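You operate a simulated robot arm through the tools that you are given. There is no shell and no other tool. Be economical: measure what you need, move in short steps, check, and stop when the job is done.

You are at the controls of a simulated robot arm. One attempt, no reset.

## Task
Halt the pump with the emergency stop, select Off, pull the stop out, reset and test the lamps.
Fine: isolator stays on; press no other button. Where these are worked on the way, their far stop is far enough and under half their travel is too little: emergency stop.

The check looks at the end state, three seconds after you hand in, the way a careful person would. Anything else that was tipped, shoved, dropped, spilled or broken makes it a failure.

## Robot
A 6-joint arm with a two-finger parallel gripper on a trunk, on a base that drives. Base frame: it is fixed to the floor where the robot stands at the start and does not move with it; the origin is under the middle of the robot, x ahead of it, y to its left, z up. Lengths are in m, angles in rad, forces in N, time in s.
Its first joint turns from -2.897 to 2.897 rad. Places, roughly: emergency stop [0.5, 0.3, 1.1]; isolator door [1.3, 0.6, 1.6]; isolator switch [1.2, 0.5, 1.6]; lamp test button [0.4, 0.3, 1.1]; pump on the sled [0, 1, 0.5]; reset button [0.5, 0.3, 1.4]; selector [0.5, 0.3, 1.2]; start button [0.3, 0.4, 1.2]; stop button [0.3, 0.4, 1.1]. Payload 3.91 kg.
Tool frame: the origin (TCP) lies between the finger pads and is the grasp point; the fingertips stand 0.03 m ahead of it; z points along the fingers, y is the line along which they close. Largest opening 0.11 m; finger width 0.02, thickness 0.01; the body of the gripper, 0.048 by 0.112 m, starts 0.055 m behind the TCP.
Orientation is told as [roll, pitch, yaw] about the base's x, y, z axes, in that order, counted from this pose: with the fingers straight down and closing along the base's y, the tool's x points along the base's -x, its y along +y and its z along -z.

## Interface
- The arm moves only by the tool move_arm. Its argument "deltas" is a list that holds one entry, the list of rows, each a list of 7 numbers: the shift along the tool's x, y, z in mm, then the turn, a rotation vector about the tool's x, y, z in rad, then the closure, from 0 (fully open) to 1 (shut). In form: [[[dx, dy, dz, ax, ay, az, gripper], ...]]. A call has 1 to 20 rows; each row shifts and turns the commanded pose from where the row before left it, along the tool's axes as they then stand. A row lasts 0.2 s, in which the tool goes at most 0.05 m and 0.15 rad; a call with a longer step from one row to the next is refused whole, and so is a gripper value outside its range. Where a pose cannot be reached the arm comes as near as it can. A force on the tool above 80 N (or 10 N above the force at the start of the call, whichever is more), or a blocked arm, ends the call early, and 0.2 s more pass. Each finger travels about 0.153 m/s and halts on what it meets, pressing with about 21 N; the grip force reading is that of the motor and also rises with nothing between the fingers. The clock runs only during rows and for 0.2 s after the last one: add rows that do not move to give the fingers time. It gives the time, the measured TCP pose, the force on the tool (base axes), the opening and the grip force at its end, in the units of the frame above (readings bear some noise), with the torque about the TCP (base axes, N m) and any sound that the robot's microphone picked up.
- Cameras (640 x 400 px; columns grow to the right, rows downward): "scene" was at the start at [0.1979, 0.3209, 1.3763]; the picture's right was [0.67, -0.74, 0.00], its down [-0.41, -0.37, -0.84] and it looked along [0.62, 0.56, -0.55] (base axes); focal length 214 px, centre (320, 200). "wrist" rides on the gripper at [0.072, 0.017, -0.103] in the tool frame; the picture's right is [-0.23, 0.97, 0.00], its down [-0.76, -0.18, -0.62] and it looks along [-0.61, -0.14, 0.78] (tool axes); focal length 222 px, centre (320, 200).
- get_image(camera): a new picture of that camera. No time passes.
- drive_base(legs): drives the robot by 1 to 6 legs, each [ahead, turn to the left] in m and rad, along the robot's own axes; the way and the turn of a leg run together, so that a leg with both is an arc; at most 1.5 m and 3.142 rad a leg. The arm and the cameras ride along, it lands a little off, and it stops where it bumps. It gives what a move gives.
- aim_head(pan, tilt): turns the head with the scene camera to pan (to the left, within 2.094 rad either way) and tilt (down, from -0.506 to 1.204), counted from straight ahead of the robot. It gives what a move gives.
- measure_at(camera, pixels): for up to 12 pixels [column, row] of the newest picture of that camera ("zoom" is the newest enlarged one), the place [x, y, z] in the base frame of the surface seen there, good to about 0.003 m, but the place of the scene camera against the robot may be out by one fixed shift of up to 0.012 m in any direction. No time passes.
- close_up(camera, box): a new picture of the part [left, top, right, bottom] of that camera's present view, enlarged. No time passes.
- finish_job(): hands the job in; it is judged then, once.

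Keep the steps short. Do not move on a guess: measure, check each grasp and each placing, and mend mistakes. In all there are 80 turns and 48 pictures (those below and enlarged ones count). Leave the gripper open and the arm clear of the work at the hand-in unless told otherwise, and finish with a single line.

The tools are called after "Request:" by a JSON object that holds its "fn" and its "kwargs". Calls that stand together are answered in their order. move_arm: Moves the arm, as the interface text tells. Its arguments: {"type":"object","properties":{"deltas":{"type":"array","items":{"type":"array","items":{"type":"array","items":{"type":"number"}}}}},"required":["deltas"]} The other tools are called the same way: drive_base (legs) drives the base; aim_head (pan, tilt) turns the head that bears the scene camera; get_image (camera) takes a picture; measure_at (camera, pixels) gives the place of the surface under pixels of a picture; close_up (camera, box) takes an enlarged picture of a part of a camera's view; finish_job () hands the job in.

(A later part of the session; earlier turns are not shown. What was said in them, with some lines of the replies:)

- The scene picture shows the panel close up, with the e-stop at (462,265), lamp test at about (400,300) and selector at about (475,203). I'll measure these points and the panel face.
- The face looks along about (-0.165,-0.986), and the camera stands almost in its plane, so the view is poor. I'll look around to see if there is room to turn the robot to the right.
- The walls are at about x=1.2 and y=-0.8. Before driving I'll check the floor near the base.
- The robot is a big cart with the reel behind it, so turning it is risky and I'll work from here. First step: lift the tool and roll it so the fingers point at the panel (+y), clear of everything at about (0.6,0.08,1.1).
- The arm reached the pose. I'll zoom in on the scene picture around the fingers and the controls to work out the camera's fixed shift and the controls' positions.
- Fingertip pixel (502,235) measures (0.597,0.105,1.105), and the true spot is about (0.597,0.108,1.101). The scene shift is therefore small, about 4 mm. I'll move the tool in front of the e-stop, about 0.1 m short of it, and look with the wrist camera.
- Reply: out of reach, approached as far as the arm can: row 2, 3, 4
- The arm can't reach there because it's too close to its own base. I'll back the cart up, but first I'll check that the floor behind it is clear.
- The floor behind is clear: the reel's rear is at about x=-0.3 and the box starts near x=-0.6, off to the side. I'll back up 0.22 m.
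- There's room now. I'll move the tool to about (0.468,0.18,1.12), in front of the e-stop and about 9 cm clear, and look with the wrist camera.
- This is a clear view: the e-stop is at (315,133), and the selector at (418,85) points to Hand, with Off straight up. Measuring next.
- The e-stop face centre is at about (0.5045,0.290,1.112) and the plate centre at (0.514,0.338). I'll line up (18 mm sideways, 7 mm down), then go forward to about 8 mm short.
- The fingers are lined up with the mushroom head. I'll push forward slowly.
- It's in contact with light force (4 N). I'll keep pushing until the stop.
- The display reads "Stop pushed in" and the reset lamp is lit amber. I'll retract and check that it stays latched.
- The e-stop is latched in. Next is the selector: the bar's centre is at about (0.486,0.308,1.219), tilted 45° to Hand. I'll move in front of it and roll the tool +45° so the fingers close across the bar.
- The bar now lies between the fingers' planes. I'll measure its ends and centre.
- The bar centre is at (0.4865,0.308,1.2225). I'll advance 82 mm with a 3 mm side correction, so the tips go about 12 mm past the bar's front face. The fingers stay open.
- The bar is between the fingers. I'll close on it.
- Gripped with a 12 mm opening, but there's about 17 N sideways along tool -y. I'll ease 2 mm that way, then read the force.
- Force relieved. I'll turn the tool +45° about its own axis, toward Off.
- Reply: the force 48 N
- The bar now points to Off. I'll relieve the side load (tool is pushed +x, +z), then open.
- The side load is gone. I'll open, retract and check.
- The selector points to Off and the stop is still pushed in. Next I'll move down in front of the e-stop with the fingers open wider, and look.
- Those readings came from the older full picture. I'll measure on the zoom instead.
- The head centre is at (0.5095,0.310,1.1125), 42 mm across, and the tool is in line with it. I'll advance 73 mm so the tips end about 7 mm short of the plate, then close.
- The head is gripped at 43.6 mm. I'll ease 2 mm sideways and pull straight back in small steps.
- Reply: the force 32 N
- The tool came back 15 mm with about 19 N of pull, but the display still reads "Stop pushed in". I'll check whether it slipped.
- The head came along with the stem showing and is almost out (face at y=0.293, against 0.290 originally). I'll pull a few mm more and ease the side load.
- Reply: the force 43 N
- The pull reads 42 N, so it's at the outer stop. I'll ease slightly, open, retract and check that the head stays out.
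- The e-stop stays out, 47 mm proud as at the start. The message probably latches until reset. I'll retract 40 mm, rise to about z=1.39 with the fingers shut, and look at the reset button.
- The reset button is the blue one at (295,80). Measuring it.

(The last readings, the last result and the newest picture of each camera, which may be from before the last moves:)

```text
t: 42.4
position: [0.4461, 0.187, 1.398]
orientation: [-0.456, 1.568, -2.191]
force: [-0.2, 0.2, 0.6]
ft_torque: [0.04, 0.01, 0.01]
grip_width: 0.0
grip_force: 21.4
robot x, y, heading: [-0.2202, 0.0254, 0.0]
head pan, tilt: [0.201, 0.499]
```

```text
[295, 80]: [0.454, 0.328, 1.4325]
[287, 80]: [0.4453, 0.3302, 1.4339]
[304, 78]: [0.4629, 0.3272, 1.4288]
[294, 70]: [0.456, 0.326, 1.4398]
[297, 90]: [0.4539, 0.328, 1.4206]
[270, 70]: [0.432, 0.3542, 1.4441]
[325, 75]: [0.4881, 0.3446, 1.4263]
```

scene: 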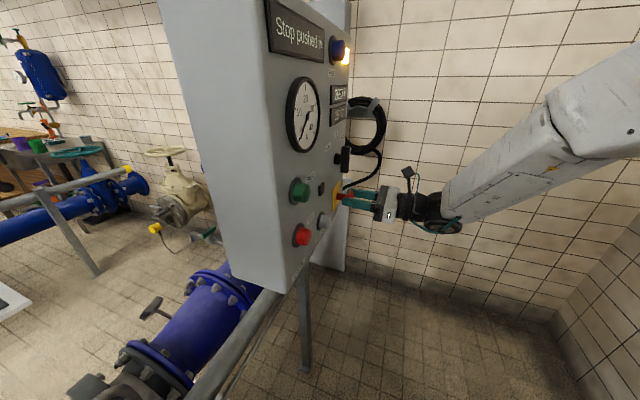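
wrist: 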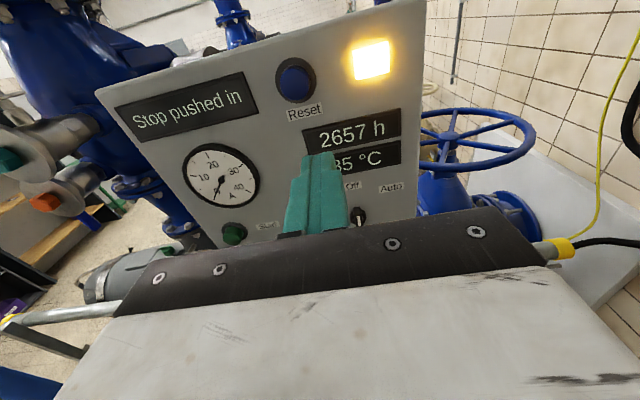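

The button face is at (0.454,0.328,1.431). I'll go 15 mm left and 33 mm up, forward 100 mm to about 10 mm short, and check.

Request:
{"fn": "move_arm", "kwargs": {"deltas": [[[16, -8, 0, 0, 0, 0, 1], [17, -7.5, 10, 0, 0, 0, 1], [0, 0, 45, 0, 0, 0, 1], [0, 0, 45, 0, 0, 0, 1], [0, 0, 0, 0, 0, 0, 1]]]}}

Request:
{"fn": "close_up", "kwargs": {"camera": "wrist", "box": [220, 40, 420, 240]}}

```text
t: 43.6
position: [0.4494, 0.2863, 1.4281]
orientation: [-0.109, 1.569, -1.844]
force: [0.1, 0.1, 0.3]
ft_torque: [0.0, -0.01, 0.0]
grip_width: 0.0
grip_force: 20.9
robot x, y, heading: [-0.2219, 0.0273, -0.0]
head pan, tilt: [0.201, 0.499]
```

```text
2.00 times, centred on (320, 140) of wrist
```

zoom: 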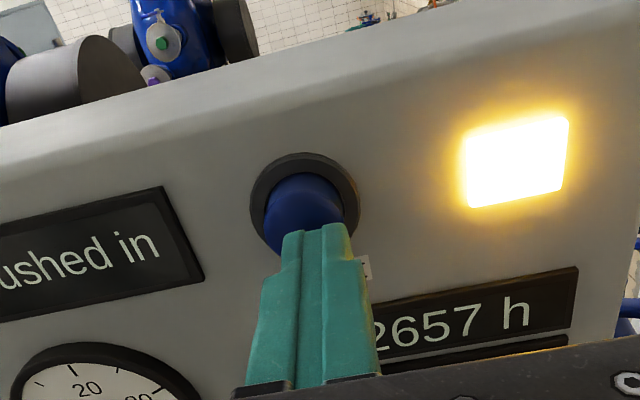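

Lined up with the reset button. Pressing slowly.

Request:
{"fn": "move_arm", "kwargs": {"deltas": [[[0, 0, 5, 0, 0, 0, 1], [0, 0, 4, 0, 0, 0, 1], [0, 0, 3, 0, 0, 0, 1], [0, 0, 2, 0, 0, 0, 1], [0, 0, 2, 0, 0, 0, 1], [0, 0, 2, 0, 0, 0, 1], [0, 0, 2, 0, 0, 0, 1], [0, 0, 0, 0, 0, 0, 1]]]}}

Request:
{"fn": "close_up", "kwargs": {"camera": "scene", "box": [250, 0, 410, 220]}}

```text
t: 45.4
position: [0.4509, 0.3057, 1.4272]
orientation: [-0.568, 1.569, -2.304]
force: [1.2, -2.7, -0.7]
ft_torque: [-0.02, -0.02, 0.0]
grip_width: 0.0
grip_force: 20.9
robot x, y, heading: [-0.2169, 0.0233, -0.004]
head pan, tilt: [0.201, 0.499]
```

```text
1.82 times, centred on (330, 110) of scene
```

zoom: 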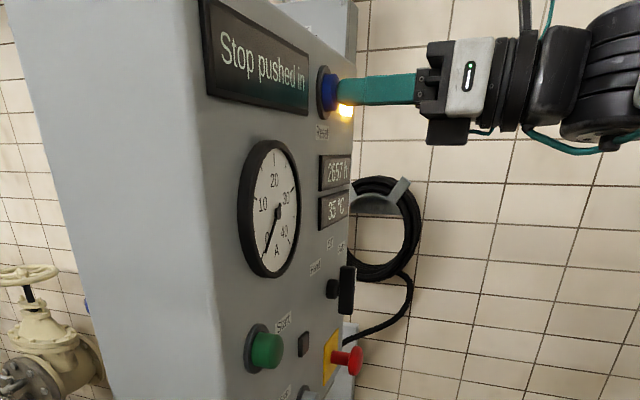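

The force is only 2.7 N. I'll push further.

Request:
{"fn": "move_arm", "kwargs": {"deltas": [[[0, 0, 2, 0, 0, 0, 1], [0, 0, 2, 0, 0, 0, 1], [0, 0, 2, 0, 0, 0, 1], [0, 0, 1, 0, 0, 0, 1], [0, 0, 0, 0, 0, 0, 1]]]}}

Request:
{"fn": "close_up", "kwargs": {"camera": "scene", "box": [250, 0, 410, 220]}}

```text
t: 46.6
position: [0.4526, 0.312, 1.4291]
orientation: [-0.479, 1.569, -2.213]
force: [-4.1, -3.8, -1.5]
ft_torque: [-0.02, -0.02, 0.11]
grip_width: 0.0
grip_force: 20.9
robot x, y, heading: [-0.2175, 0.0275, -0.0]
head pan, tilt: [0.201, 0.499]
heard: click
```

```text
1.82 times, centred on (330, 110) of scene
```

zoom: 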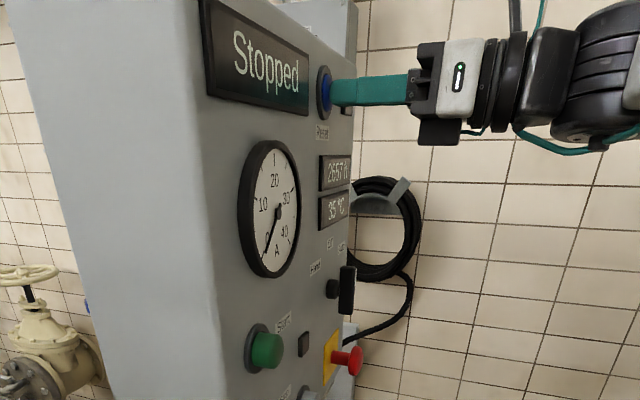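

Heard a click: the display now says "Stopped" and the amber lamp is off. I'll retract 110 mm, then go down and left to the lamp test button.

Request:
{"fn": "move_arm", "kwargs": {"deltas": [[[0, 0, -15, 0, 0, 0, 1], [0, 0, -45, 0, 0, 0, 1], [0, 0, -50, 0, 0, 0, 1], [-39.6, -7.1, 0, 0, 0, 0, 1], [-39.6, -7.1, 0, 0, 0, 0, 1], [-39.6, -7.1, 0, 0, 0, 0, 1], [-39.6, -7.1, 0, 0, 0, 0, 1], [-39.6, -7.1, 0, 0, 0, 0, 1], [-39.6, -7.1, 0, 0, 0, 0, 1], [-39.6, -7.1, 0, 0, 0, 0, 1], [-39.6, -7.1, 0, 0, 0, 0, 1], [0, 0, 0, 0, 0, 0, 1]]]}}

Request:
{"fn": "get_image", "kwargs": {"camera": "wrist"}}

```text
t: 49.2
position: [0.3767, 0.2148, 1.112]
orientation: [-0.56, 1.569, -2.296]
force: [-0.1, 0.5, 0.7]
ft_torque: [0.0, 0.01, -0.03]
grip_width: 0.0
grip_force: 20.8
robot x, y, heading: [-0.2195, 0.0201, -0.005]
head pan, tilt: [0.201, 0.499]
```

```text
8 pictures are left
```

wrist: 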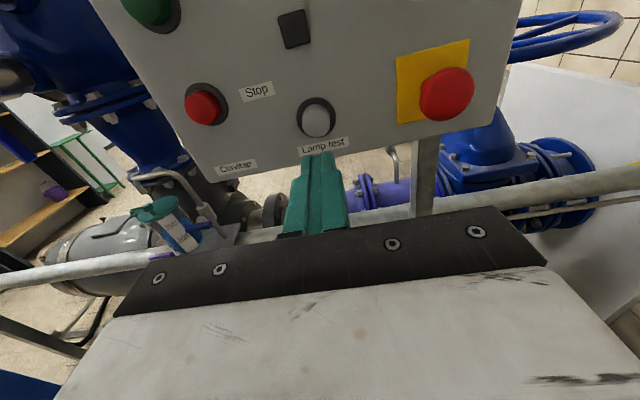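

The lamp test button is the grey one at (316,120), with its "Lamp test" label just below. Measuring.

Request:
{"fn": "measure_at", "kwargs": {"camera": "wrist", "pixels": [[316, 122], [307, 122], [325, 120], [315, 113], [317, 131], [300, 110]]}}

```text
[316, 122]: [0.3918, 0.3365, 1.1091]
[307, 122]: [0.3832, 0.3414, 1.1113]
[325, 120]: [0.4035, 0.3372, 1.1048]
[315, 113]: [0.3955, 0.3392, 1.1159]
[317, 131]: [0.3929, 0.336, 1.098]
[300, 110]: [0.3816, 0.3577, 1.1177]
```

The button centre is at (0.393,0.338,1.108), 94 mm ahead of the tip. I'll correct 4 mm left and 3 mm down, advance, then press slowly, about 14 mm as with the reset.

Request:
{"fn": "move_arm", "kwargs": {"deltas": [[[-3, -4, 0, 0, 0, 0, 1], [0, 0, 40, 0, 0, 0, 1], [0, 0, 40, 0, 0, 0, 1], [0, 0, 6, 0, 0, 0, 1], [0, 0, 4, 0, 0, 0, 1], [0, 0, 3, 0, 0, 0, 1], [0, 0, 3, 0, 0, 0, 1], [0, 0, 2, 0, 0, 0, 1], [0, 0, 2, 0, 0, 0, 1], [0, 0, 2, 0, 0, 0, 1], [0, 0, 2, 0, 0, 0, 1], [0, 0, 2, 0, 0, 0, 1], [0, 0, 2, 0, 0, 0, 1], [0, 0, 0, 0, 0, 0, 1]]]}}

Request:
{"fn": "get_image", "kwargs": {"camera": "scene"}}

```text
t: 52.2
position: [0.3921, 0.3214, 1.1083]
orientation: [-0.36, 1.568, -2.096]
force: [-2.0, -3.8, 1.5]
ft_torque: [0.0, 0.0, 0.05]
grip_width: 0.0
grip_force: 21.2
robot x, y, heading: [-0.2148, 0.0267, 0.001]
head pan, tilt: [0.201, 0.499]
heard: click
```

```text
7 pictures are left
```

scene: 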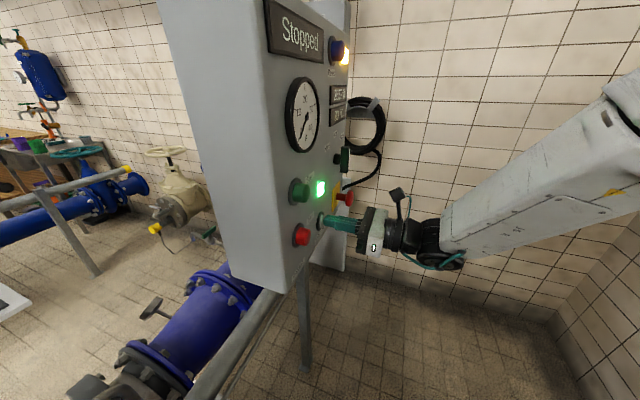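

Heard a click and both lamps are lit. I'll hold briefly, then retract well clear and open the gripper.

Request:
{"fn": "move_arm", "kwargs": {"deltas": [[[0, 0, 0, 0, 0, 0, 1], [0, 0, 0, 0, 0, 0, 1], [0, 0, -15, 0, 0, 0, 1], [0, 0, -45, 0, 0, 0, 1], [0, 0, -45, 0, 0, 0, 1], [0, 0, -45, 0, 0, 0, 0.5], [0, 0, -20, 0, 0, 0, 0], [0, 0, 0, 0, 0, 0, 0], [0, 0, 0, 0, 0, 0, 0]]]}}

Request:
{"fn": "get_image", "kwargs": {"camera": "wrist"}}

Request:
{"fn": "get_image", "kwargs": {"camera": "scene"}}

```text
t: 54.2
position: [0.3645, 0.1529, 1.1077]
orientation: [-0.501, 1.57, -2.236]
force: [0.3, 0.1, -0.4]
ft_torque: [0.0, 0.0, -0.03]
grip_width: 0.1101
grip_force: 0.1
robot x, y, heading: [-0.2197, 0.0267, 0.003]
head pan, tilt: [0.201, 0.499]
```

```text
6 pictures are left
```

wrist: 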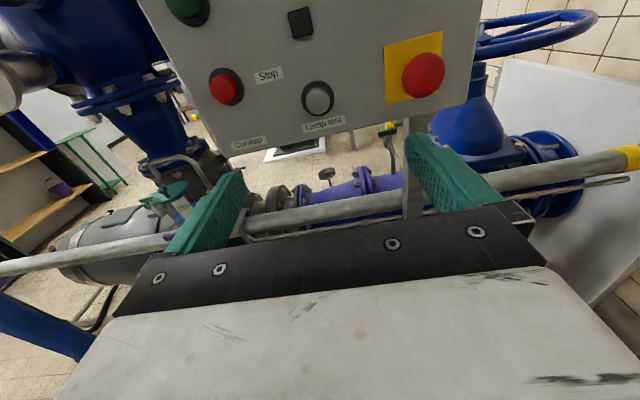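

```text
5 pictures are left
```

scene: 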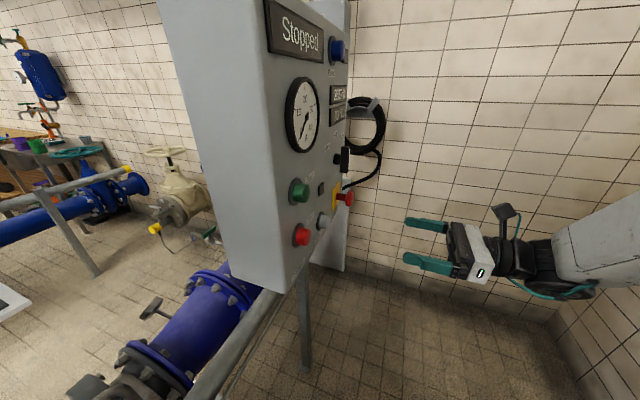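

The display reads "Stopped", the lamps are off again, the e-stop is out and the selector is at Off. The arm is clear with the gripper open, so I'm handing in.

Request:
{"fn": "finish_job", "kwargs": {}}

```text
The job is handed in.
```

The job is handed in: the pump was halted with the emergency stop, the selector is at Off, the stop is pulled back out, the panel is reset and reads "Stopped", and the lamp test lit both lamps.
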